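You operate a simulated robot arm through the tools that you are given. There is no shell and no other tool.

The job below is to be done with a simulated robot arm. You get a single attempt, and the scene is never put back.

TASK
Wipe the carriage bar's end clean, then lock the blue fork at the width card's notch.
Fine: the pad goes back on the side tray. What is to be rubbed or washed off counts as gone when no trace of it is left.

Only the result counts: the job must be done as asked and must still hold three seconds after the hand-in. Knocking over, shifting, dropping, spilling or breaking anything else fails it.

THE ROBOT
A 6-joint arm with a two-finger parallel gripper, fixed in place. Base frame: the origin is at the foot of the arm, x ahead of it, y to its left, z up. Units: cm, rad, N and s.
With the tool pointing down near the work surface it reaches from about 10 to 64 cm from the base axis. Its first joint turns from -1.152 to 1.152 rad. Payload 2.9 kg.
The tool frame sits at the grasp point between the pads (the TCP): z along the fingers, y along the line on which they close. The tips reach 3 cm beyond it. The gripper opens to 11 cm. The fingers are 2 cm wide and 1 cm thick; the gripper's body (4.8 by 11.2 cm) begins 5.5 cm behind the TCP.
Orientation is that of the tool frame in the base frame, as a unit quaternion [x, y, z, w]. With the fingers straight down and closing along the base's y, the tool's x points along the base's -x, its y along +y and its z along -z.

THE INTERFACE
- The arm moves only by the tool apply_moves. Its argument "plan" is a list of rows, each an object of numbers (a shift or turn left out is 0, a gripper value left out holds the last): "fingers": the gripper command, from -1 (fully open) to 1 (shut), values between in proportion; "x", "y", "z": the shift along the base's x, y, z in cm; "wx", "wy", "wz": the turn, a rotation vector about the base's x, y, z in rad. In form: [{"fingers": .., "x": .., "y": .., "z": .., "wx": .., "wy": .., "wz": ..}, ...]. A call has 1 to 20 rows; each row is the pose to reach, as a shift and turn from the pose commanded when the call began. A row lasts 0.2 s, in which the tool goes at most 5 cm and 0.15 rad; a call with a longer step from one row to the next is refused whole, and so is a gripper value outside its range. Where a pose cannot be reached the arm comes as near as it can. A force on the tool above 70 N (or 10 N above the force at the start of the call, whichever is more), or a blocked arm, ends the call early, and 0.2 s more pass. Each finger travels about 10.8 cm/s and halts on what it meets, pressing with about 34 N; the grip force reading is that of the motor and also rises with nothing between the fingers. The clock runs only during rows and for 0.2 s after the last one: add rows that repeat a pose to give the fingers time. It gives the time, the measured TCP pose, the force on the tool (base axes), the opening and the grip force at its end, in the units of the frame above (readings bear some noise), with the torque about the TCP (base axes, N m) and any sound that the robot's microphone picked up.
- Cameras (640 x 400 px; columns grow to the right, rows downward): "scene" is fixed at [7.88, 45.5, 136.01]; the picture's right is [-0.60, -0.80, 0.00], its down [-0.63, 0.48, -0.61] and it looks along [0.49, -0.37, -0.79] (base axes); focal length 328 px, centre (320, 200). "wrist" rides on the gripper at [7.2, 1.7, -10.3] in the tool frame; the picture's right is [-0.23, 0.97, 0.00], its down [-0.76, -0.18, -0.62] and it looks along [-0.61, -0.14, 0.78] (tool axes); focal length 222 px, centre (320, 200). There is no depth. A picture from a camera that has moved, and an enlarged one, comes with that camera's place and axes in the base frame and with its lens.
- snapshot(camera): a new picture of that camera. The clock stands still meanwhile.
- inspect(camera, box): a new picture of the part [left, top, right, bottom] of that camera's present view, enlarged. The clock stands still meanwhile.
- finish_job(): hands the job in; it is judged then, once.

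Nothing tells you positions but the pictures and the camera data. Unless the task says otherwise, let go and move clear before handing in.

The tools are called after "Request:" as name(argument=value, ...) on one line, values as JSON. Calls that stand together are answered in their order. apply_moves: Moves the arm, as the interface text tells. Its arguments: {"type":"object","properties":{"plan":{"type":"array","items":{"type":"object","properties":{"fingers":{"type":"number"},"x":{"type":"number"},"y":{"type":"number"},"z":{"type":"number"},"wx":{"type":"number"},"wy":{"type":"number"},"wz":{"type":"number"}}}}},"required":["plan"]} The other tools are called the same way: snapshot (camera) takes a picture; inspect (camera, box) takes an enlarged picture of a part of a camera's view; finish_job () hands the job in.

At the start:

```text
time: 0.0
tool_pos: [33.83, -13.91, 86.8]
orientation: [0.001, 1.0, -0.002, 0.001]
ft_force: [-0.4, 0.1, -0.8]
wrist_torque: [-0.01, -0.02, 0.03]
finger_gap: 11.02
gripper_force: 0.1
```

scene: 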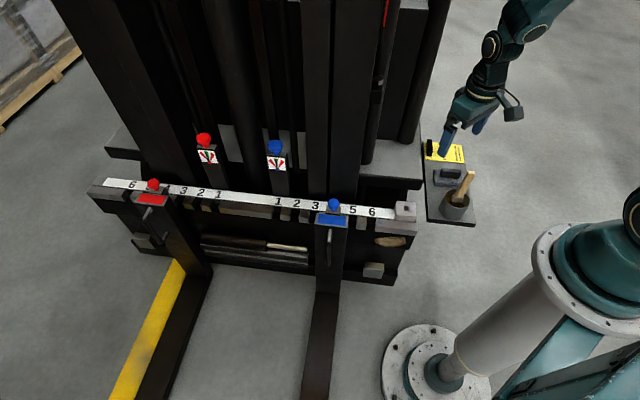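
wrist: 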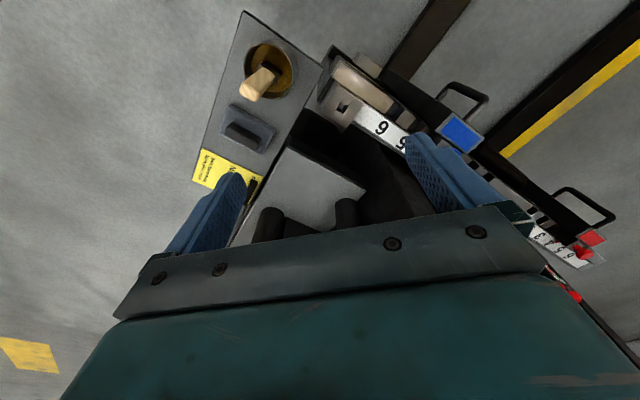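

I see a forklift-like carriage with a numbered bar, two forks (red and blue), and a side tray with a pad and a pot. I'll take enlarged pictures to understand it.

Request:
inspect(camera="scene", box=[400, 130, 500, 230])

Request:
inspect(camera="scene", box=[260, 180, 430, 286])

Request:
inspect(camera="scene", box=[90, 120, 300, 251])

Request:
inspect(camera="wrist", box=[180, 0, 420, 200])

```text
4.00 times, centred on (450, 180) of scene
camera zoom: at [7.88, 45.5, 136.01], right [-0.6, -0.8, 0.0], down [-0.63, 0.48, -0.61], along [0.49, -0.37, -0.79], focal length 1311 px, centre (-200, 280)
```

zoom: 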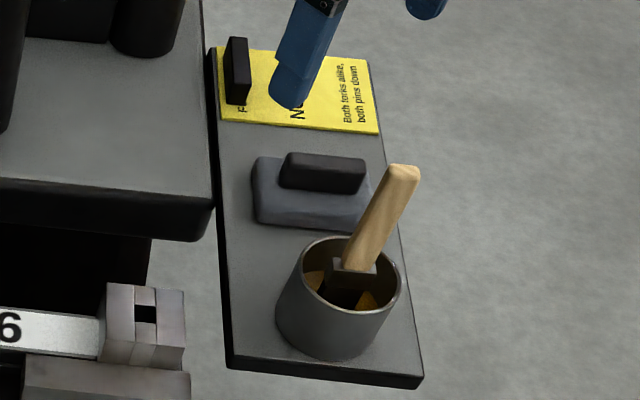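

```text
3.76 times, centred on (345, 233) of scene
camera zoom: at [7.88, 45.5, 136.01], right [-0.6, -0.8, 0.0], down [-0.63, 0.48, -0.61], along [0.49, -0.37, -0.79], focal length 1234 px, centre (226, 76)
```

zoom: 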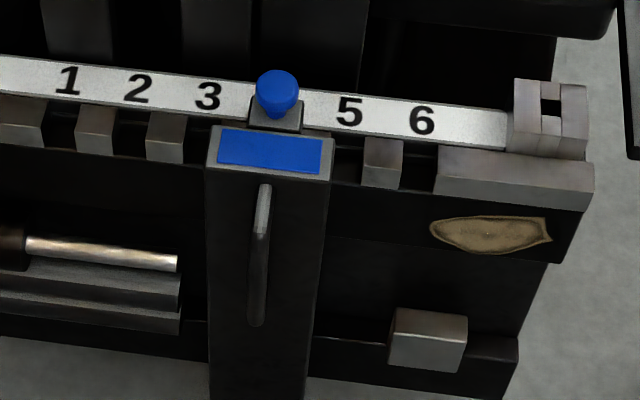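

```text
3.05 times, centred on (195, 186) of scene
camera zoom: at [7.88, 45.5, 136.01], right [-0.6, -0.8, 0.0], down [-0.63, 0.48, -0.61], along [0.49, -0.37, -0.79], focal length 999 px, centre (701, 244)
```

zoom: 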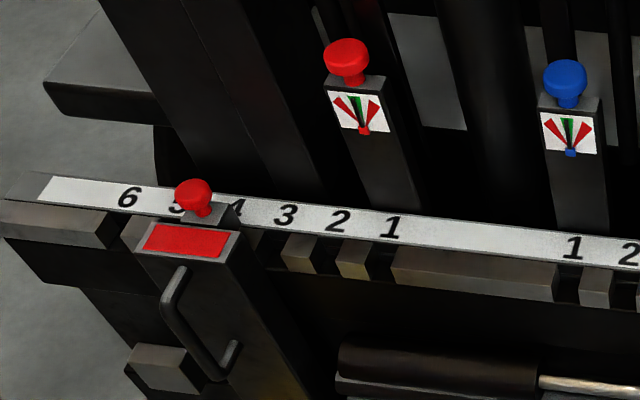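

```text
2.00 times, centred on (300, 100) of wrist
camera zoom: at [26.61, -12.22, 97.15], right [0.23, 0.97, 0.0], down [0.76, -0.18, 0.62], along [0.61, -0.14, -0.78], focal length 444 px, centre (360, 400)
```

zoom: 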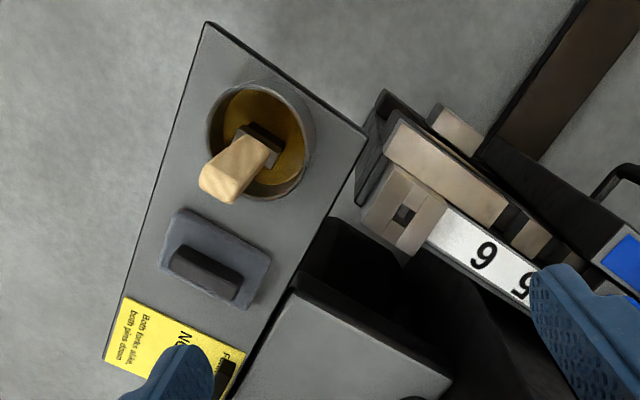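

The bar end carries a brown smear on its front face, the pad lies on the side tray by the pot, and the width card is partly hidden by a finger. I'll move the arm sideways (away from the mast) to read the card and get parallax.

Request:
apply_moves(plan=[{"fingers": -1, "x": 1, "y": -4}, {"x": 2, "y": -8}, {"x": 3, "y": -12}, {"x": 4, "y": -15}, {"x": 4, "y": -15}])

Request:
snapshot(camera="wrist")

Request:
snapshot(camera="scene")

Request:
inspect(camera="wrist", box=[220, 90, 380, 190])

Request:
inspect(camera="scene", box=[410, 125, 490, 175])

```text
time: 1.2
tool_pos: [38.01, -28.62, 86.86]
orientation: [0.001, 1.0, -0.001, 0.0]
ft_force: [0.0, 0.0, -0.1]
wrist_torque: [-0.05, 0.0, 0.0]
finger_gap: 11.02
gripper_force: 0.1
```

```text
taken
camera wrist: at [30.67, -26.95, 97.09], right [0.23, 0.97, 0.0], down [0.76, -0.18, 0.62], along [0.61, -0.14, -0.78], focal length 222 px, centre (320, 200)
```

wrist: 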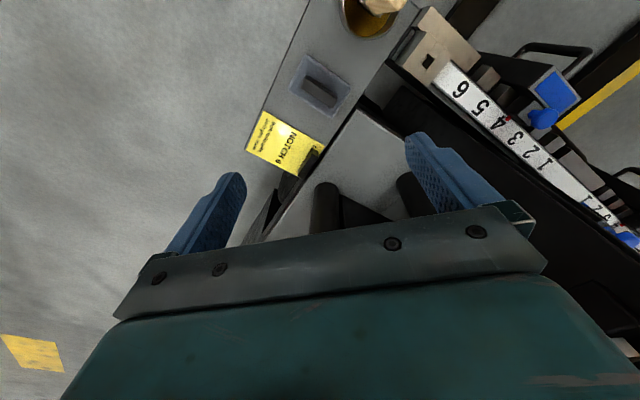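

```text
taken
```

scene: 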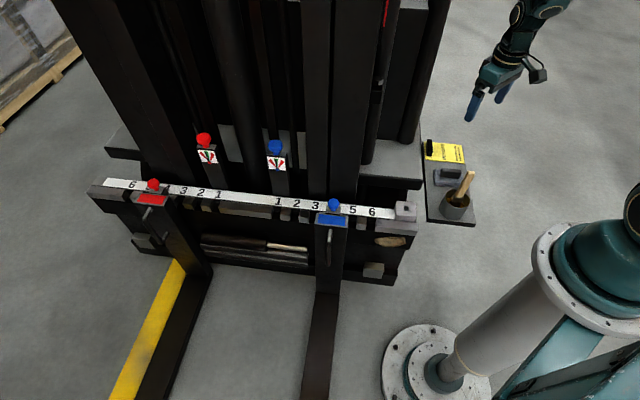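

```text
4.00 times, centred on (300, 140) of wrist
camera zoom: at [30.67, -26.95, 97.09], right [0.23, 0.97, 0.0], down [0.76, -0.18, 0.62], along [0.61, -0.14, -0.78], focal length 888 px, centre (400, 440)
```

zoom: 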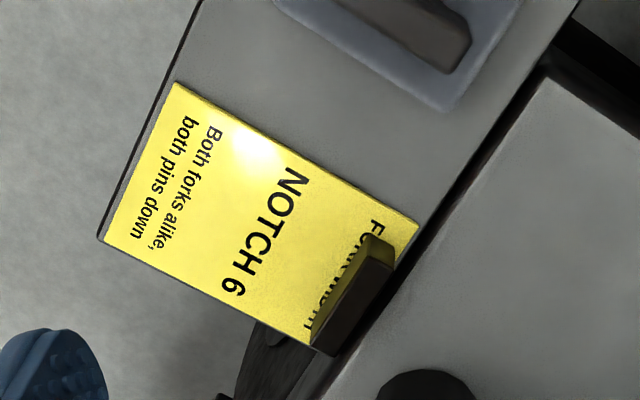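

```text
8.00 times, centred on (450, 150) of scene
camera zoom: at [7.88, 45.5, 136.01], right [-0.6, -0.8, 0.0], down [-0.63, 0.48, -0.61], along [0.49, -0.37, -0.79], focal length 2623 px, centre (-720, 600)
```

zoom: 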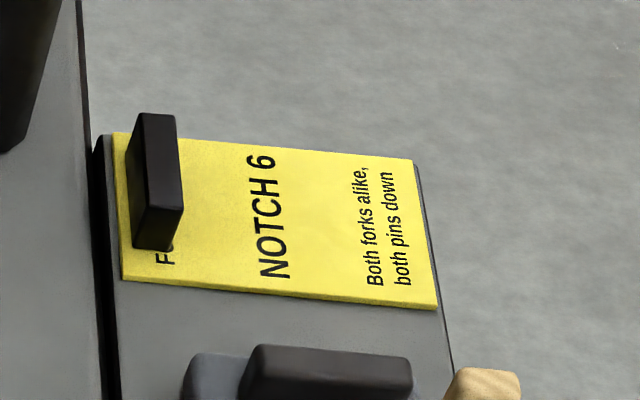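

The card reads NOTCH 6. Next I'll look closely at the blue fork, its pin knob, the handle, and the knob posts with the pictograms.

Request:
inspect(camera="scene", box=[180, 120, 300, 195])

Request:
inspect(camera="scene", box=[290, 185, 370, 235])

Request:
inspect(camera="scene", box=[350, 195, 430, 245])

Request:
inspect(camera="scene", box=[100, 165, 200, 228])

Request:
inspect(camera="wrist", box=[400, 0, 640, 150])

Request:
inspect(camera="scene", box=[280, 190, 440, 290])

```text
5.33 times, centred on (240, 158) of scene
camera zoom: at [7.88, 45.5, 136.01], right [-0.6, -0.8, 0.0], down [-0.63, 0.48, -0.61], along [0.49, -0.37, -0.79], focal length 1748 px, centre (747, 427)
```

zoom: 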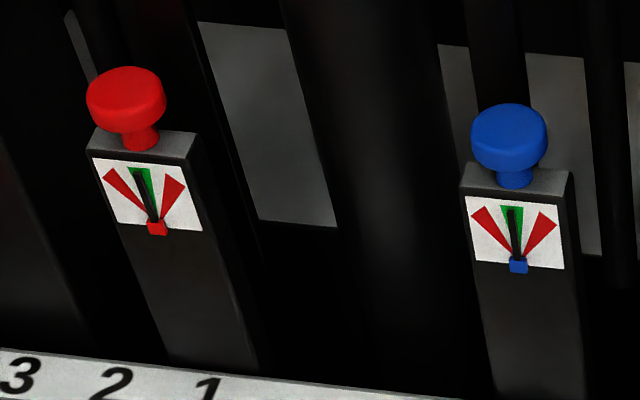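

```text
8.00 times, centred on (330, 210) of scene
camera zoom: at [7.88, 45.5, 136.01], right [-0.6, -0.8, 0.0], down [-0.63, 0.48, -0.61], along [0.49, -0.37, -0.79], focal length 2623 px, centre (240, 120)
```

zoom: 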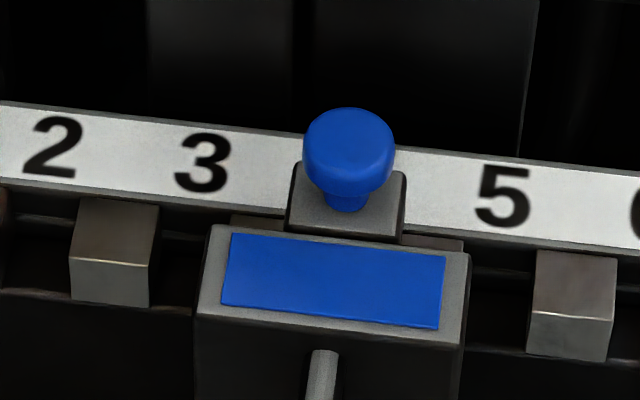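

```text
8.00 times, centred on (390, 220) of scene
camera zoom: at [7.88, 45.5, 136.01], right [-0.6, -0.8, 0.0], down [-0.63, 0.48, -0.61], along [0.49, -0.37, -0.79], focal length 2623 px, centre (-240, 40)
```

zoom: 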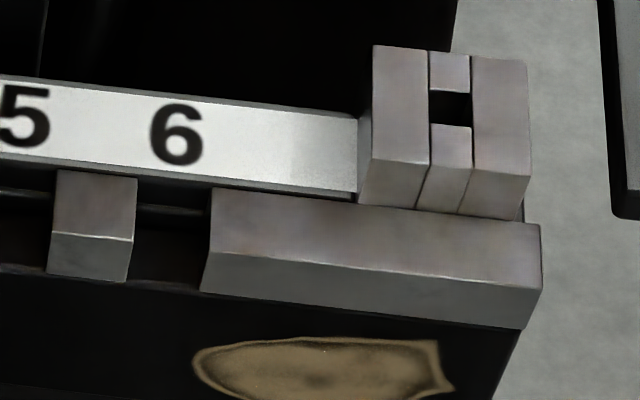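

```text
6.35 times, centred on (150, 196) of scene
camera zoom: at [7.88, 45.5, 136.01], right [-0.6, -0.8, 0.0], down [-0.63, 0.48, -0.61], along [0.49, -0.37, -0.79], focal length 2082 px, centre (1399, 222)
```

zoom: 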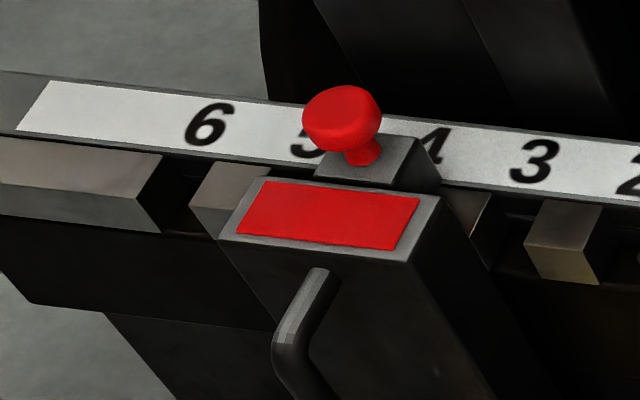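

```text
2.67 times, centred on (520, 75) of wrist
camera zoom: at [30.67, -26.95, 97.09], right [0.23, 0.97, 0.0], down [0.76, -0.18, 0.62], along [0.61, -0.14, -0.78], focal length 592 px, centre (-213, 533)
```

zoom: 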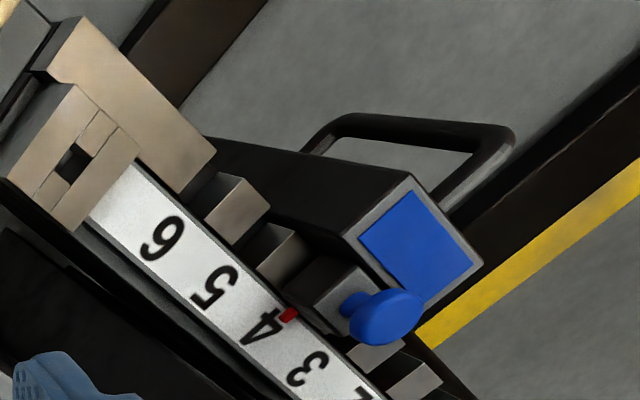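

```text
4.00 times, centred on (360, 240) of scene
camera zoom: at [7.88, 45.5, 136.01], right [-0.6, -0.8, 0.0], down [-0.63, 0.48, -0.61], along [0.49, -0.37, -0.79], focal length 1311 px, centre (160, 40)
```

zoom: 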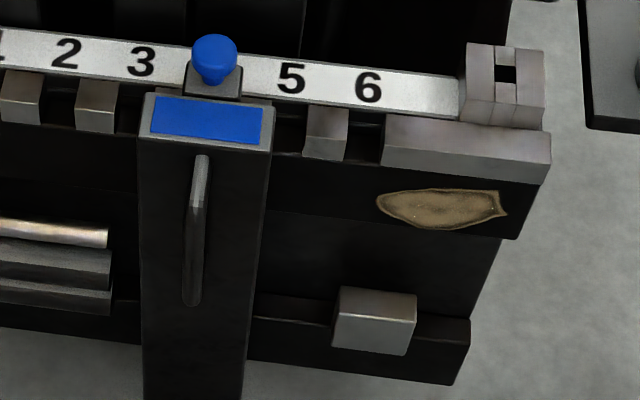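

Blue is now at notch 4 and must go to 6, where it would cover the smear on the bar's front face. I'll bring the wrist camera round to the front of the bar end for a close, well-conditioned look.

Request:
apply_moves(plan=[{"fingers": -1, "x": -2, "y": 4, "wz": -0.055}, {"x": -4, "y": 8, "wz": -0.11}, {"x": -6, "y": 12, "wz": -0.165}, {"x": -8, "y": 16, "wz": -0.22}, {"x": -10, "y": 20, "wz": -0.275}, {"x": -12, "y": 24, "wz": -0.33}, {"x": -14, "y": 28, "wz": -0.385}, {"x": -16, "y": 32, "wz": -0.44}, {"x": -16, "y": 32, "wz": -0.44}])

Request:
snapshot(camera="wrist")

Request:
snapshot(camera="scene")

```text
time: 3.2
tool_pos: [25.29, 3.46, 87.08]
orientation: [0.218, 0.976, -0.001, 0.0]
ft_force: [0.7, -0.4, 0.0]
wrist_torque: [-0.02, -0.01, -0.05]
finger_gap: 10.99
gripper_force: 0.0
out of reach, approached as far as the arm can: row 7, 8, 9
```

```text
taken
camera wrist: at [19.46, 8.08, 97.32], right [0.62, 0.78, 0.0], down [0.61, -0.48, 0.62], along [0.49, -0.39, -0.78], focal length 222 px, centre (320, 200)
```

wrist: 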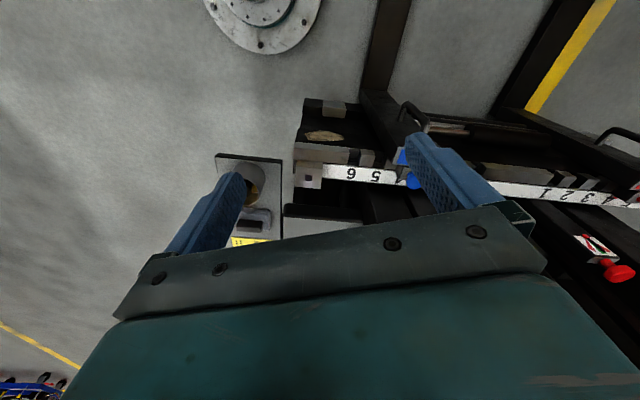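

```text
taken
```

scene: 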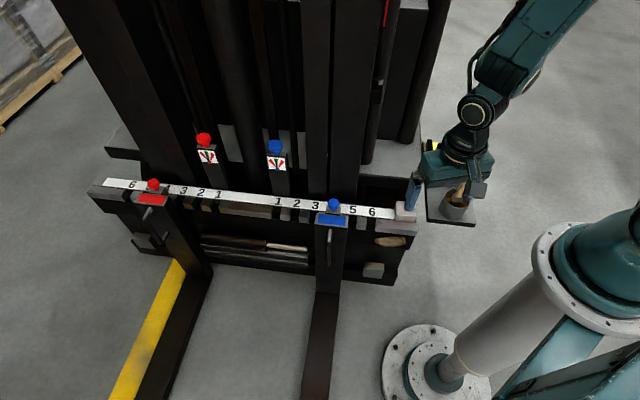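

The bar runs about 45° in x‑y; the smear centre seems near (38,-6,43) on the bar's front face. I'll lower the camera for a closer view.

Request:
apply_moves(plan=[{"fingers": -1, "x": 1, "y": 0.5, "z": -4}, {"x": 2, "y": 1, "z": -8}, {"x": 2, "y": 1, "z": -12}, {"x": 2, "y": 1, "z": -16}, {"x": 2, "y": 1, "z": -18}, {"x": 2, "y": 1, "z": -18}])

Request:
snapshot(camera="wrist")

Request:
snapshot(camera="scene")

Request:
inspect(camera="wrist", box=[230, 20, 470, 170])

```text
time: 4.6
tool_pos: [27.4, 4.57, 69.07]
orientation: [0.219, 0.976, -0.001, 0.0]
ft_force: [0.1, -1.1, 0.8]
wrist_torque: [0.02, -0.01, -0.02]
finger_gap: 10.98
gripper_force: 0.1
```

```text
taken
camera wrist: at [21.58, 9.24, 79.22], right [0.62, 0.78, 0.0], down [0.61, -0.48, 0.62], along [0.49, -0.39, -0.78], focal length 222 px, centre (320, 200)
```

wrist: 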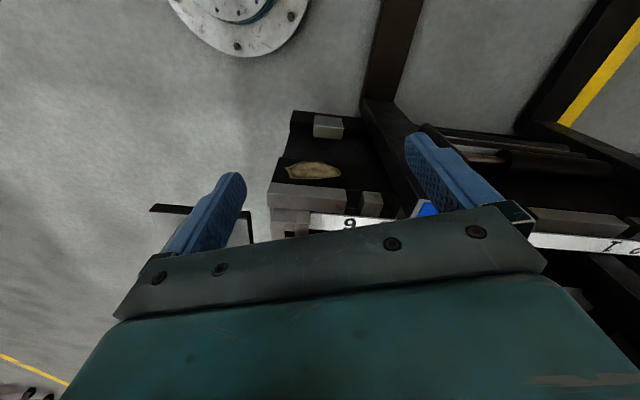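

```text
taken
```

scene: 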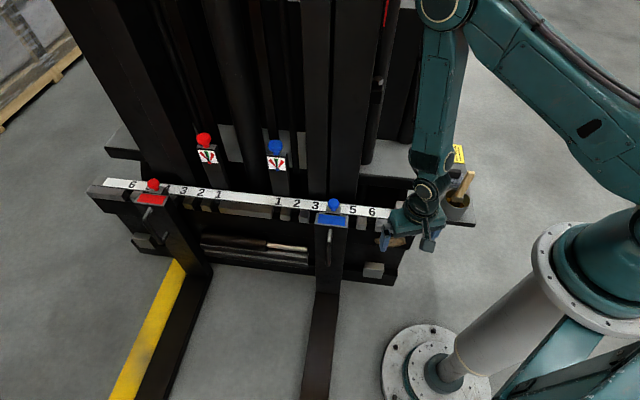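

```text
2.67 times, centred on (350, 95) of wrist
camera zoom: at [21.58, 9.24, 79.22], right [0.62, 0.78, 0.0], down [0.61, -0.48, 0.62], along [0.49, -0.39, -0.78], focal length 592 px, centre (240, 480)
```

zoom: 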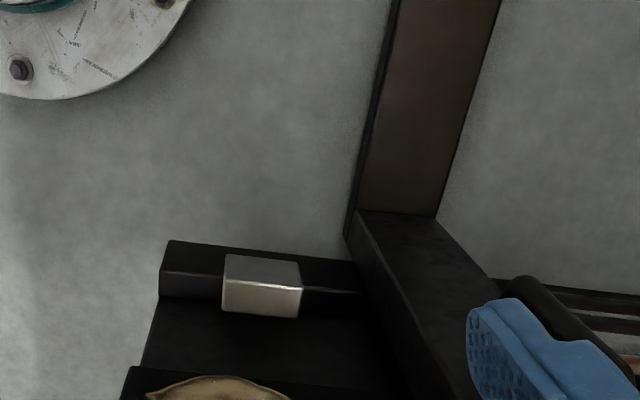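

The lower block near the bar end may matter for the fork's travel, so I want a flatter, frontal view. I'll align the tool with the bar (closing along the bar) and tilt it forward, which also tests the reach for wiping a vertical face.

Request:
apply_moves(plan=[{"fingers": -1, "x": -0.5, "y": 0.5, "z": -2, "wz": -0.115}, {"x": -1, "y": 1, "z": -4, "wz": -0.23}, {"x": -1.4, "y": 1.6, "z": -6, "wz": -0.345}, {"x": -1.4, "y": 1.6, "z": -6, "wz": -0.345}])

Request:
apply_moves(plan=[{"fingers": -1, "wx": -0.1, "wy": -0.1}, {"wx": -0.2, "wy": -0.2}, {"wx": -0.3, "wy": -0.3}, {"wx": -0.4, "wy": -0.4}, {"wx": -0.5, "wy": -0.5}, {"wx": -0.5, "wy": -0.5}])

Request:
snapshot(camera="wrist")

Request:
snapshot(camera="scene")

```text
time: 5.6
tool_pos: [26.1, 6.11, 62.95]
orientation: [0.383, 0.924, -0.002, 0.001]
ft_force: [-0.9, 0.2, -0.7]
wrist_torque: [0.01, 0.02, 0.02]
finger_gap: 11.01
gripper_force: 0.1
```

```text
time: 7.0
tool_pos: [26.03, 6.2, 63.05]
orientation: [0.36, 0.866, -0.134, 0.321]
ft_force: [0.7, -0.1, 0.5]
wrist_torque: [-0.02, -0.02, 0.02]
finger_gap: 11.01
gripper_force: 0.0
```

```text
taken
camera wrist: at [18.63, 15.98, 66.09], right [0.81, 0.57, 0.15], down [0.0, -0.25, 0.97], along [0.58, -0.79, -0.2], focal length 222 px, centre (320, 200)
```

wrist: 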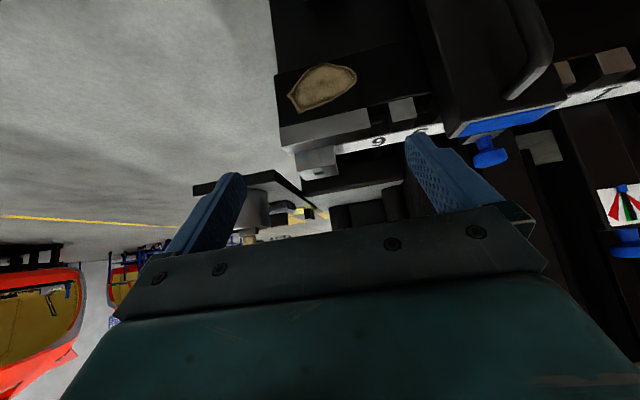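

```text
taken
```

scene: 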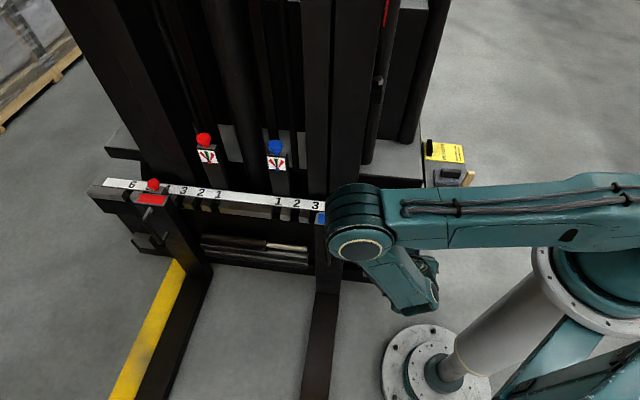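

The tilted pose is reachable. I'll enlarge this view to study the bar profile, smear, end stop, and the fork.

Request:
inspect(camera="wrist", box=[260, 0, 500, 200])

Request:
inspect(camera="wrist", box=[400, 0, 640, 200])

```text
2.00 times, centred on (380, 100) of wrist
camera zoom: at [18.63, 15.98, 66.09], right [0.81, 0.57, 0.15], down [0.0, -0.25, 0.97], along [0.58, -0.79, -0.2], focal length 444 px, centre (200, 400)
```

zoom: 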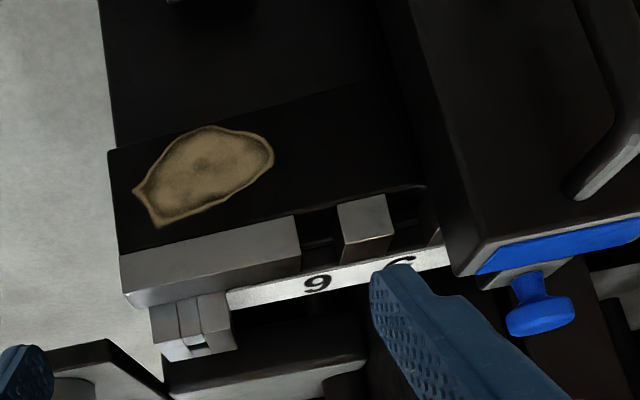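

```text
2.00 times, centred on (520, 100) of wrist
camera zoom: at [18.63, 15.98, 66.09], right [0.81, 0.57, 0.15], down [0.0, -0.25, 0.97], along [0.58, -0.79, -0.2], focal length 444 px, centre (-80, 400)
```

zoom: 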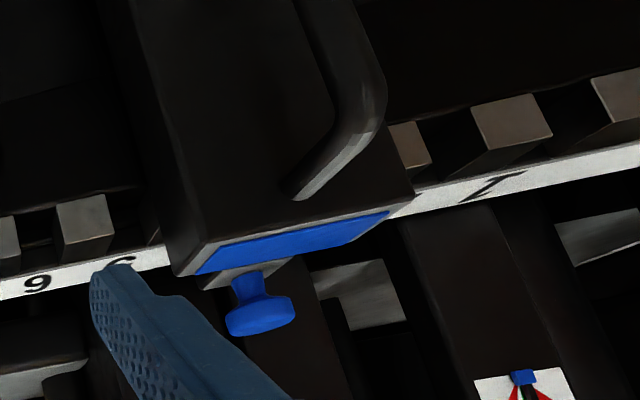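

I see the smear in the front face between the end and notch 6, and the shank standing just in front of the bar. I'll untilt and turn the tool 90° (the pad-grasp orientation too), getting a view along the bar from its end.

Request:
apply_moves(plan=[{"fingers": -1, "wx": 0.1, "wy": 0.1}, {"wx": 0.2, "wy": 0.2, "z": 1}, {"wx": 0.3, "wy": 0.3, "z": 2}, {"wx": 0.4, "wy": 0.4, "z": 3}, {"wx": 0.5, "wy": 0.5, "z": 5}, {"wx": 0.5, "wy": 0.5, "z": 5}])

Request:
apply_moves(plan=[{"fingers": -1, "x": -0.4, "y": -1.4, "wz": 0.143}, {"x": -0.8, "y": -2.8, "wz": 0.286}, {"x": -1.2, "y": -4.2, "wz": 0.428}, {"x": -1.6, "y": -5.6, "wz": 0.571}, {"x": -2, "y": -7, "wz": 0.714}, {"x": -2.4, "y": -8.4, "wz": 0.857}, {"x": -2.8, "y": -9.8, "wz": 1.0}, {"x": -3.2, "y": -11.2, "wz": 1.142}, {"x": -3.6, "y": -12.6, "wz": 1.285}, {"x": -4, "y": -14, "wz": 1.428}, {"x": -4.4, "y": -15.4, "wz": 1.571}, {"x": -4.4, "y": -15.4, "wz": 1.571}])

Request:
snapshot(camera="wrist")

Request:
snapshot(camera="scene")

```text
time: 8.4
tool_pos: [26.05, 6.02, 68.31]
orientation: [0.383, 0.924, 0.0, 0.0]
ft_force: [-0.3, 0.5, 0.0]
wrist_torque: [-0.01, 0.03, 0.0]
finger_gap: 10.98
gripper_force: 0.0
```

```text
time: 11.0
tool_pos: [21.7, -9.2, 68.03]
orientation: [-0.382, 0.924, -0.001, 0.001]
ft_force: [0.5, -0.3, 0.0]
wrist_torque: [0.02, -0.04, 0.01]
finger_gap: 11.0
gripper_force: 0.0
```

```text
taken
camera wrist: at [15.4, -13.15, 78.27], right [-0.53, 0.85, 0.0], down [0.66, 0.41, 0.62], along [0.53, 0.33, -0.78], focal length 222 px, centre (320, 200)
```

wrist: 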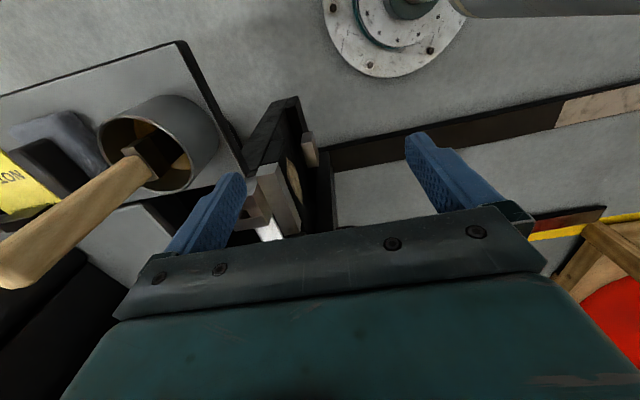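

```text
taken
```

scene: 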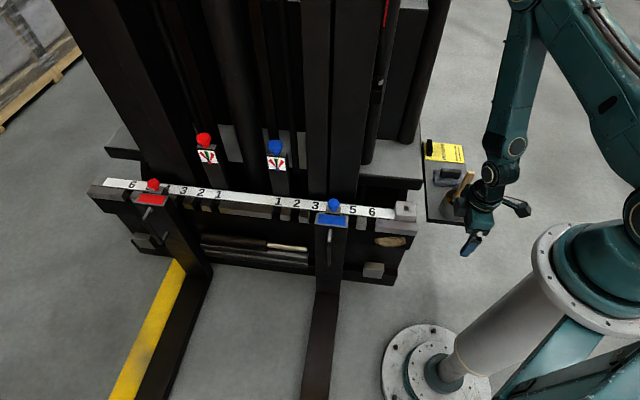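

Request:
inspect(camera="wrist", box=[230, 80, 390, 240])

Request:
inspect(camera="wrist", box=[0, 30, 240, 240])

```text
2.50 times, centred on (310, 160) of wrist
camera zoom: at [15.4, -13.15, 78.27], right [-0.53, 0.85, 0.0], down [0.66, 0.41, 0.62], along [0.53, 0.33, -0.78], focal length 555 px, centre (345, 300)
```

zoom: 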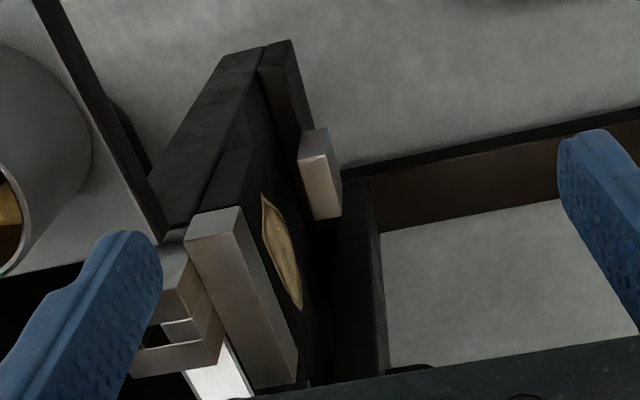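

```text
1.90 times, centred on (120, 135) of wrist
camera zoom: at [15.4, -13.15, 78.27], right [-0.53, 0.85, 0.0], down [0.66, 0.41, 0.62], along [0.53, 0.33, -0.78], focal length 423 px, centre (701, 324)
```

zoom: 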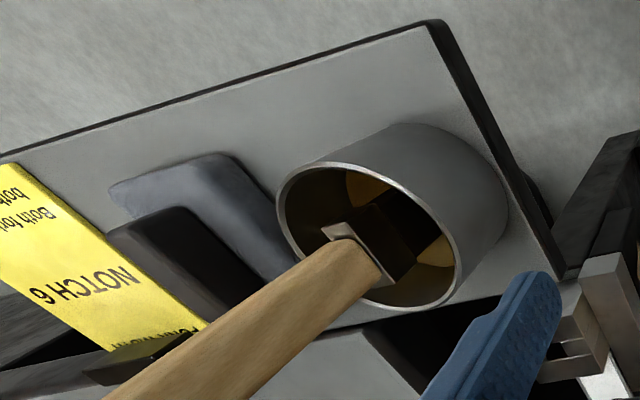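

Request:
inspect(camera="wrist", box=[290, 120, 340, 240])

Request:
inspect(camera="wrist", box=[290, 115, 350, 155])

Request:
inspect(camera="scene", box=[310, 225, 420, 295])

Request:
inspect(camera="scene", box=[100, 185, 220, 295])

```text
3.33 times, centred on (315, 180) of wrist
camera zoom: at [15.4, -13.15, 78.27], right [-0.53, 0.85, 0.0], down [0.66, 0.41, 0.62], along [0.53, 0.33, -0.78], focal length 740 px, centre (337, 267)
```

zoom: 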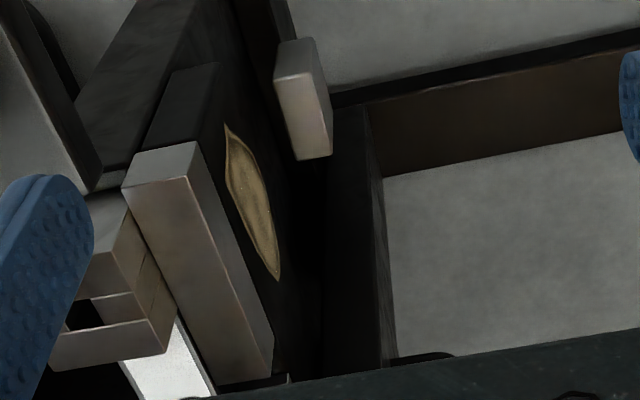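

```text
10.00 times, centred on (320, 135) of wrist
camera zoom: at [15.4, -13.15, 78.27], right [-0.53, 0.85, 0.0], down [0.66, 0.41, 0.62], along [0.53, 0.33, -0.78], focal length 2221 px, centre (320, 850)
```

zoom: 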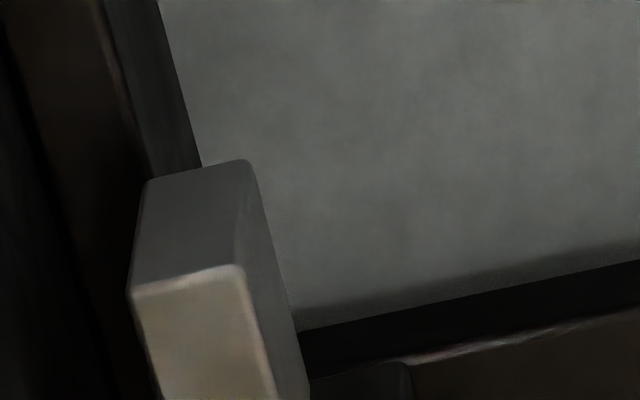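

```text
5.71 times, centred on (365, 260) of scene
camera zoom: at [7.88, 45.5, 136.01], right [-0.6, -0.8, 0.0], down [-0.63, 0.48, -0.61], along [0.49, -0.37, -0.79], focal length 1873 px, centre (63, -143)
```

zoom: 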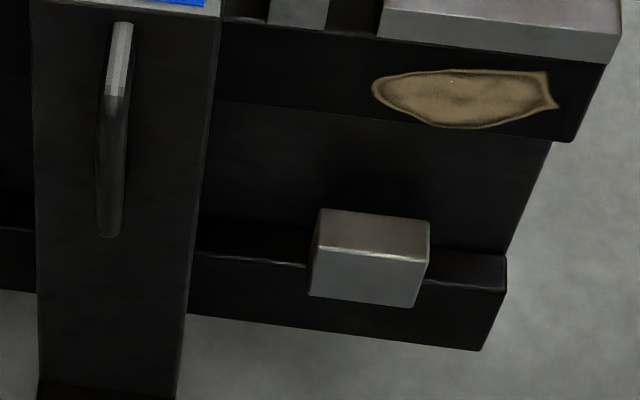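

```text
3.64 times, centred on (160, 240) of scene
camera zoom: at [7.88, 45.5, 136.01], right [-0.6, -0.8, 0.0], down [-0.63, 0.48, -0.61], along [0.49, -0.37, -0.79], focal length 1192 px, centre (902, 54)
```

zoom: 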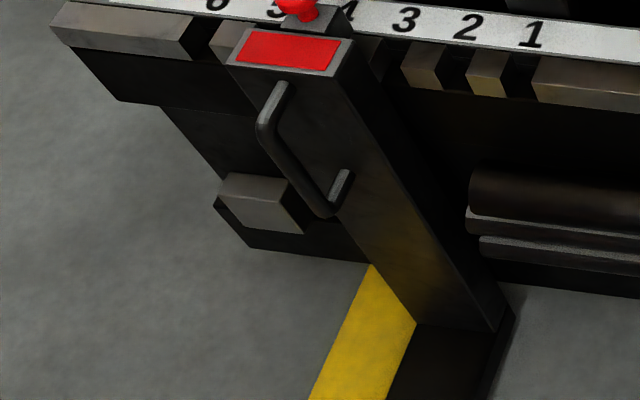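

Tray top is about z≈56 with the pad's grip at roughly (38.5,-28.2,61), and the pot with its tall stick lies just in front of it. I'll rise, pass over the stick, and look down at the pad from above.

Request:
apply_moves(plan=[{"fingers": -1, "z": 4.5}, {"z": 9}, {"z": 13.5, "x": 1, "y": -1}, {"z": 18, "x": 2, "y": -2}, {"z": 20, "x": 4.5, "y": -5}, {"z": 20, "x": 7.5, "y": -8.5}, {"z": 20, "x": 10.5, "y": -12}, {"z": 20, "x": 13.5, "y": -15.5}, {"z": 20, "x": 16.8, "y": -19}, {"z": 20, "x": 16.8, "y": -19}])

Request:
snapshot(camera="wrist")

Request:
snapshot(camera="scene")

Request:
inspect(camera="wrist", box=[210, 30, 410, 180])

```text
time: 13.2
tool_pos: [38.87, -28.0, 88.22]
orientation: [-0.382, 0.924, -0.001, 0.0]
ft_force: [0.9, -0.2, -1.3]
wrist_torque: [0.0, -0.05, 0.01]
finger_gap: 11.02
gripper_force: 0.1
```

```text
taken
camera wrist: at [32.38, -32.04, 98.51], right [-0.53, 0.85, 0.0], down [0.66, 0.41, 0.62], along [0.53, 0.33, -0.78], focal length 222 px, centre (320, 200)
```

wrist: 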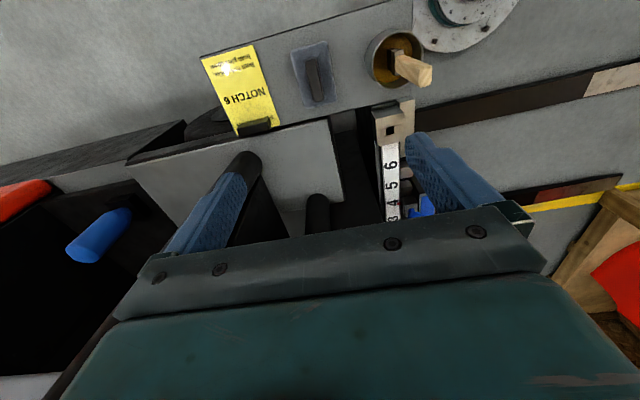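

```text
taken
```

scene: 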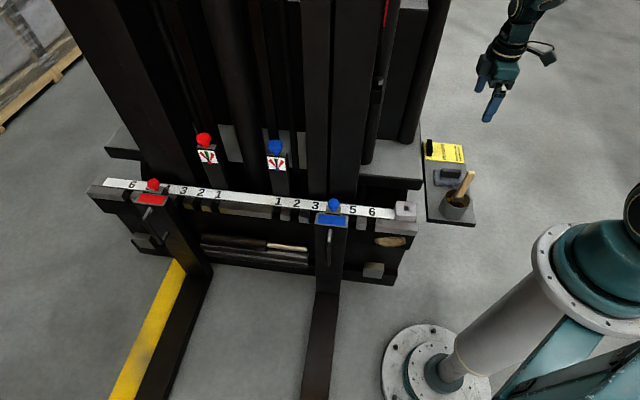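

```text
2.67 times, centred on (310, 105) of wrist
camera zoom: at [32.38, -32.04, 98.51], right [-0.53, 0.85, 0.0], down [0.66, 0.41, 0.62], along [0.53, 0.33, -0.78], focal length 592 px, centre (347, 453)
```

zoom: 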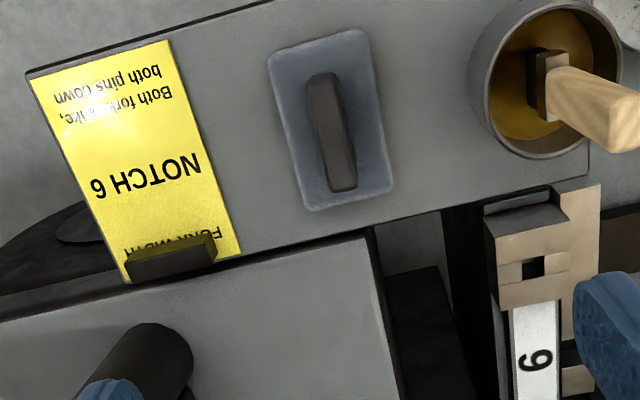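

The pad's grip bar is clearly seen, lying along the bar direction with its centre near (38.7,-29.05), top about z≈60.5. I'll centre over it, part-close to about 5 cm and go down in stages.

Request:
apply_moves(plan=[{"fingers": 0.1, "x": -0.15, "y": -1.05, "z": -4}, {"x": -0.15, "y": -1.05, "z": -8}, {"x": -0.15, "y": -1.05, "z": -12}, {"x": -0.15, "y": -1.05, "z": -16}, {"x": -0.15, "y": -1.05, "z": -20}, {"x": -0.15, "y": -1.05, "z": -20}])

Request:
snapshot(camera="wrist")

Request:
inspect(camera="scene", box=[400, 110, 500, 210])

```text
time: 14.6
tool_pos: [38.38, -29.21, 68.12]
orientation: [-0.382, 0.924, -0.001, 0.001]
ft_force: [0.3, -0.1, -0.3]
wrist_torque: [0.01, -0.01, 0.0]
finger_gap: 4.95
gripper_force: 0.0
```

```text
taken
camera wrist: at [32.05, -33.23, 78.32], right [-0.53, 0.85, 0.0], down [0.66, 0.41, 0.62], along [0.53, 0.33, -0.78], focal length 222 px, centre (320, 200)
```

wrist: 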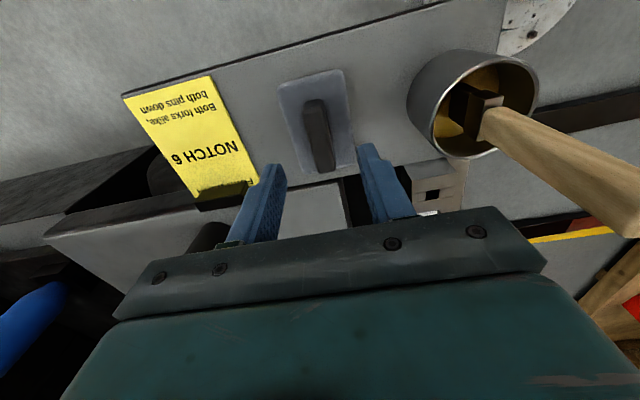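

```text
4.00 times, centred on (450, 160) of scene
camera zoom: at [7.88, 45.5, 136.01], right [-0.6, -0.8, 0.0], down [-0.63, 0.48, -0.61], along [0.49, -0.37, -0.79], focal length 1311 px, centre (-200, 360)
```

zoom: 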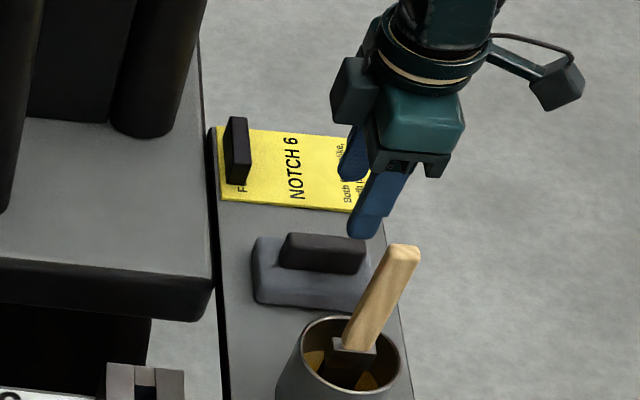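

The point beneath the TCP projects exactly onto the grip bar's centre. I'll descend further and check tip height against the pad.

Request:
apply_moves(plan=[{"fingers": 0.1, "z": -3}, {"z": -5}, {"z": -5}])

Request:
snapshot(camera="wrist")

Request:
inspect(camera="scene", box=[410, 125, 490, 205])

Request:
inspect(camera="wrist", box=[240, 60, 420, 190])

```text
time: 15.4
tool_pos: [38.46, -29.43, 63.11]
orientation: [-0.383, 0.924, 0.0, 0.001]
ft_force: [0.2, 0.6, -0.2]
wrist_torque: [0.01, 0.06, 0.01]
finger_gap: 4.94
gripper_force: 0.1
```

```text
taken
camera wrist: at [32.05, -33.29, 73.32], right [-0.53, 0.85, 0.0], down [0.66, 0.41, 0.62], along [0.53, 0.33, -0.78], focal length 222 px, centre (320, 200)
```

wrist: 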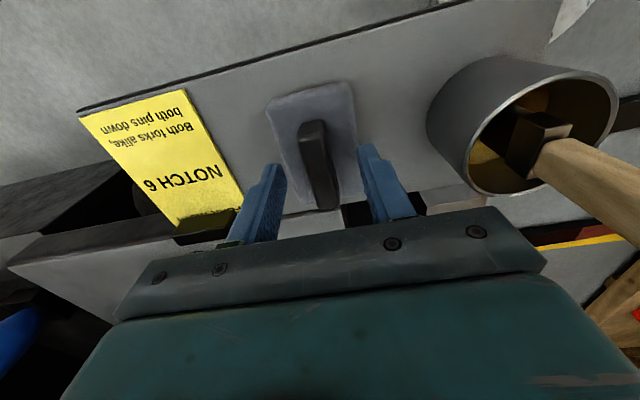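

```text
5.00 times, centred on (450, 165) of scene
camera zoom: at [7.88, 45.5, 136.01], right [-0.6, -0.8, 0.0], down [-0.63, 0.48, -0.61], along [0.49, -0.37, -0.79], focal length 1639 px, centre (-330, 375)
```

zoom: 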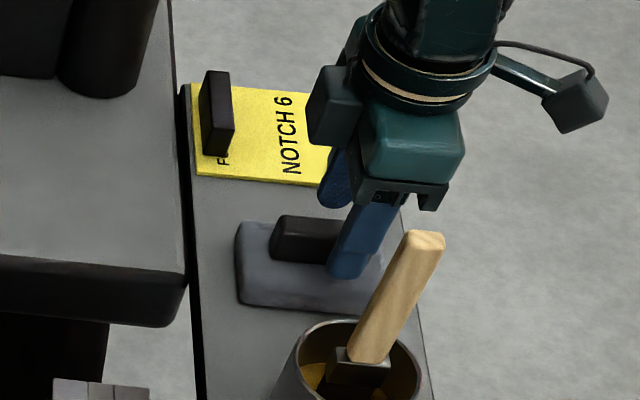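

```text
3.08 times, centred on (330, 125) of wrist
camera zoom: at [32.05, -33.29, 73.32], right [-0.53, 0.85, 0.0], down [0.66, 0.41, 0.62], along [0.53, 0.33, -0.78], focal length 684 px, centre (289, 431)
```

zoom: 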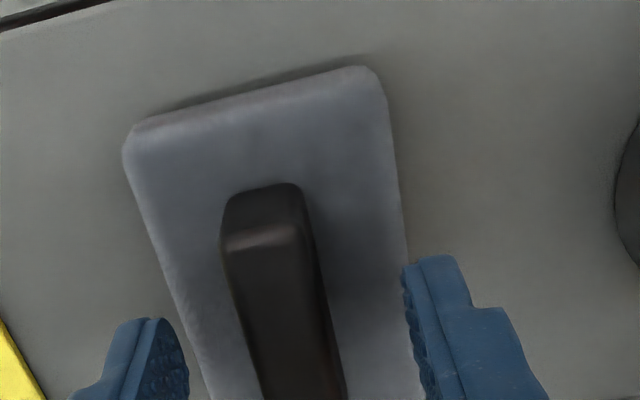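

Tips are level with the grip's top and centred on it. I'll go down about 1.5 cm more and close.

Request:
apply_moves(plan=[{"fingers": 0.1, "z": -0.8}, {"fingers": 0.1, "z": -1.5}, {"fingers": 0.1, "z": -1.5}])

Request:
inspect(camera="wrist", box=[240, 80, 400, 210])

Request:
inspect(camera="scene", box=[410, 140, 490, 210])

```text
time: 16.2
tool_pos: [38.49, -29.46, 61.59]
orientation: [-0.383, 0.924, -0.001, 0.002]
ft_force: [0.0, -1.1, 0.2]
wrist_torque: [0.02, 0.0, 0.02]
finger_gap: 4.94
gripper_force: 0.0
```

```text
3.08 times, centred on (320, 145) of wrist
camera zoom: at [32.04, -33.32, 71.91], right [-0.53, 0.85, 0.0], down [0.66, 0.41, 0.62], along [0.53, 0.33, -0.78], focal length 684 px, centre (320, 369)
```

zoom: 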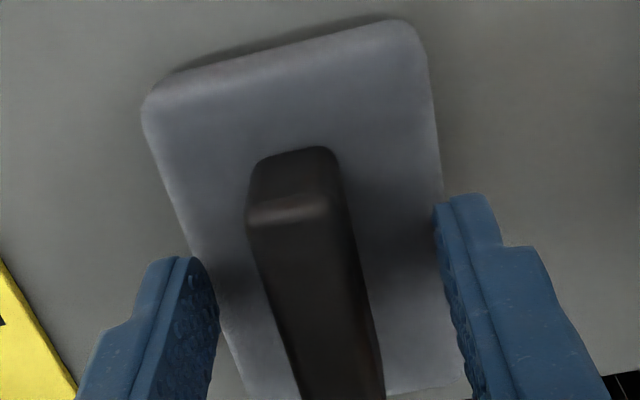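

```text
5.71 times, centred on (450, 175) of scene
camera zoom: at [7.88, 45.5, 136.01], right [-0.6, -0.8, 0.0], down [-0.63, 0.48, -0.61], along [0.49, -0.37, -0.79], focal length 1873 px, centre (-423, 343)
```

zoom: 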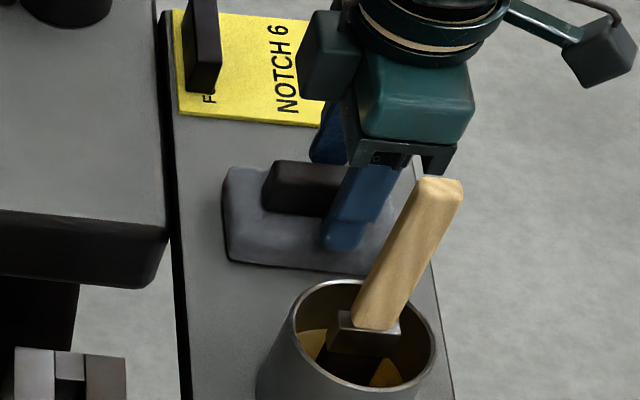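

The TCP sits slightly toward one end of the grip; I'll shift a little to centre it and then close firmly.

Request:
apply_moves(plan=[{"fingers": 0.1, "x": 0.7, "y": 0.3}, {"fingers": 0.1, "x": 0.7, "y": 0.3}, {"fingers": 1, "x": 0.7, "y": 0.3}, {"fingers": 1, "x": 0.7, "y": 0.3}, {"fingers": 1, "x": 0.7, "y": 0.3}, {"fingers": 1, "x": 0.7, "y": 0.3}])

Request:
inspect(camera="wrist", box=[240, 80, 400, 210])

Request:
inspect(camera="scene", box=[410, 140, 490, 210])

```text
time: 17.6
tool_pos: [39.1, -29.09, 61.77]
orientation: [-0.383, 0.924, -0.001, 0.002]
ft_force: [0.5, 0.2, 2.4]
wrist_torque: [0.08, 0.07, -0.03]
finger_gap: 1.68
gripper_force: 34.4
```

```text
3.08 times, centred on (320, 145) of wrist
camera zoom: at [32.69, -32.99, 71.96], right [-0.53, 0.85, 0.0], down [0.66, 0.41, 0.62], along [0.53, 0.33, -0.78], focal length 684 px, centre (320, 369)
```

zoom: 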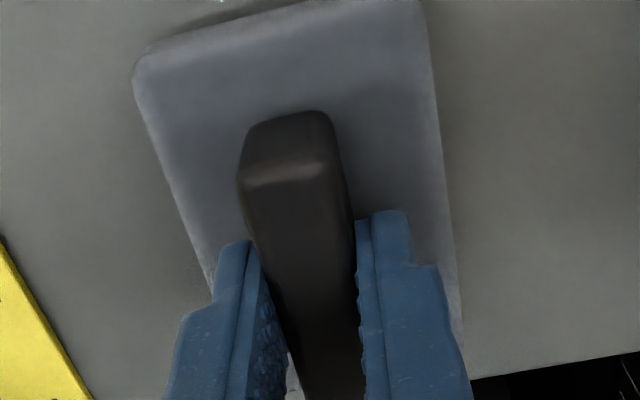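

```text
5.71 times, centred on (450, 175) of scene
camera zoom: at [7.88, 45.5, 136.01], right [-0.6, -0.8, 0.0], down [-0.63, 0.48, -0.61], along [0.49, -0.37, -0.79], focal length 1873 px, centre (-423, 343)
```

zoom: 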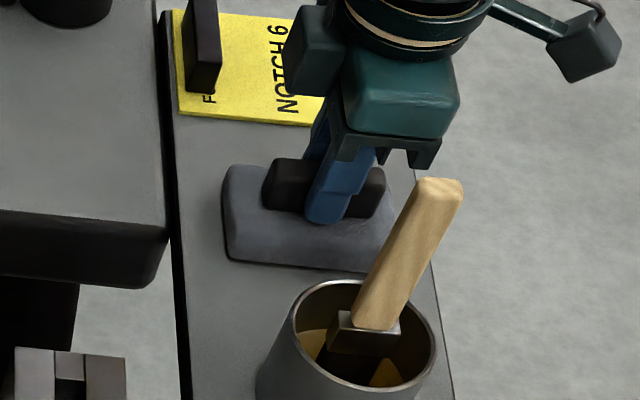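

The pad is gripped (gap 1.7 cm, 34 N). I'll lift it straight up well above the stick, then carry it to a spot in front of the bar end.

Request:
apply_moves(plan=[{"fingers": 1, "z": 2}, {"fingers": 1, "z": 6}, {"fingers": 1, "z": 10.5}, {"fingers": 1, "z": 15}, {"fingers": 1, "z": 19.5}, {"fingers": 1, "z": 24}, {"fingers": 1, "z": 24}])

Request:
inspect(camera="scene", box=[400, 60, 560, 220])

Request:
inspect(camera="wrist", box=[200, 20, 440, 220])

```text
time: 19.2
tool_pos: [39.1, -28.95, 85.6]
orientation: [-0.383, 0.924, 0.0, 0.0]
ft_force: [0.2, 0.0, 0.2]
wrist_torque: [0.03, 0.03, -0.01]
finger_gap: 0.0
gripper_force: 34.2
```

```text
2.50 times, centred on (480, 140) of scene
camera zoom: at [7.88, 45.5, 136.01], right [-0.6, -0.8, 0.0], down [-0.63, 0.48, -0.61], along [0.49, -0.37, -0.79], focal length 820 px, centre (-80, 350)
```

zoom: 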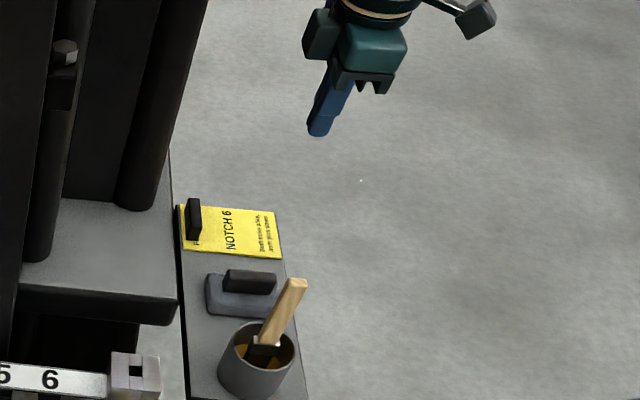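

```text
2.00 times, centred on (320, 120) of wrist
camera zoom: at [32.76, -32.96, 95.81], right [-0.53, 0.85, 0.0], down [0.66, 0.41, 0.62], along [0.53, 0.33, -0.78], focal length 444 px, centre (320, 360)
```

zoom: 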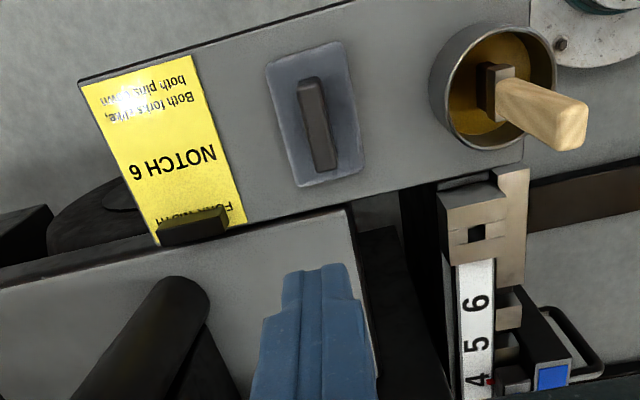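

The grip was too shallow: the fingers slid off and the pad stayed on the tray, apparently undisturbed. I'll reopen, go back down, and creep lower this time for a deeper hold.

Request:
apply_moves(plan=[{"fingers": 0.1, "x": -0.4, "y": -0.2, "z": -4}, {"x": -0.4, "y": -0.2, "z": -8}, {"x": -0.4, "y": -0.2, "z": -12}, {"x": -0.4, "y": -0.2, "z": -16}, {"x": -0.4, "y": -0.2, "z": -20}, {"x": -0.4, "y": -0.2, "z": -23}, {"x": -0.4, "y": -0.2, "z": -24}, {"x": -0.4, "y": -0.2, "z": -24}])

Request:
inspect(camera="wrist", box=[240, 80, 400, 210])

Request:
inspect(camera="scene", box=[425, 155, 475, 195])

```text
time: 21.0
tool_pos: [38.73, -29.46, 61.41]
orientation: [-0.383, 0.924, -0.001, 0.002]
ft_force: [-1.0, -0.5, -0.7]
wrist_torque: [0.0, -0.02, 0.0]
finger_gap: 4.95
gripper_force: 0.0
```

```text
3.08 times, centred on (320, 145) of wrist
camera zoom: at [32.41, -33.29, 71.59], right [-0.53, 0.85, 0.0], down [0.66, 0.41, 0.62], along [0.53, 0.33, -0.78], focal length 684 px, centre (320, 369)
```

zoom: 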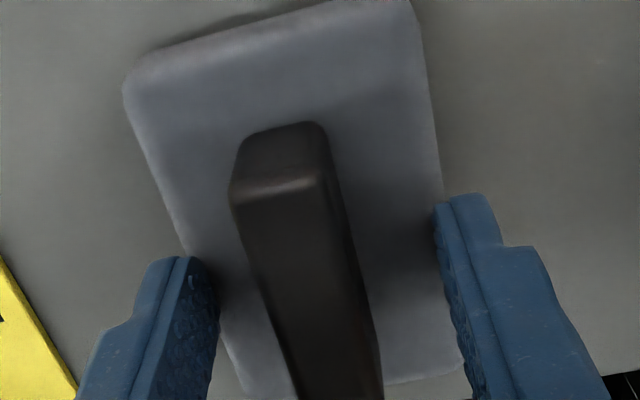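

```text
10.00 times, centred on (450, 175) of scene
camera zoom: at [7.88, 45.5, 136.01], right [-0.6, -0.8, 0.0], down [-0.63, 0.48, -0.61], along [0.49, -0.37, -0.79], focal length 3278 px, centre (-980, 450)
```

zoom: 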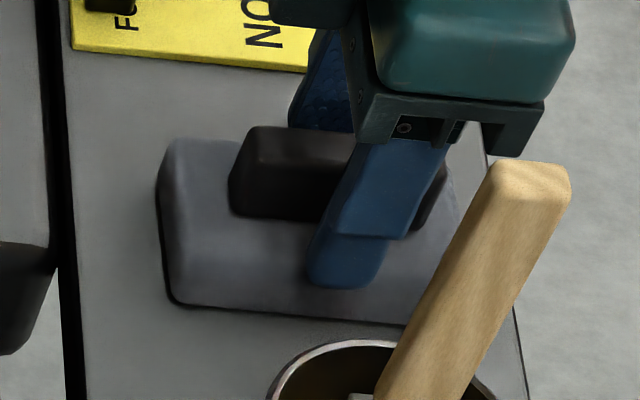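

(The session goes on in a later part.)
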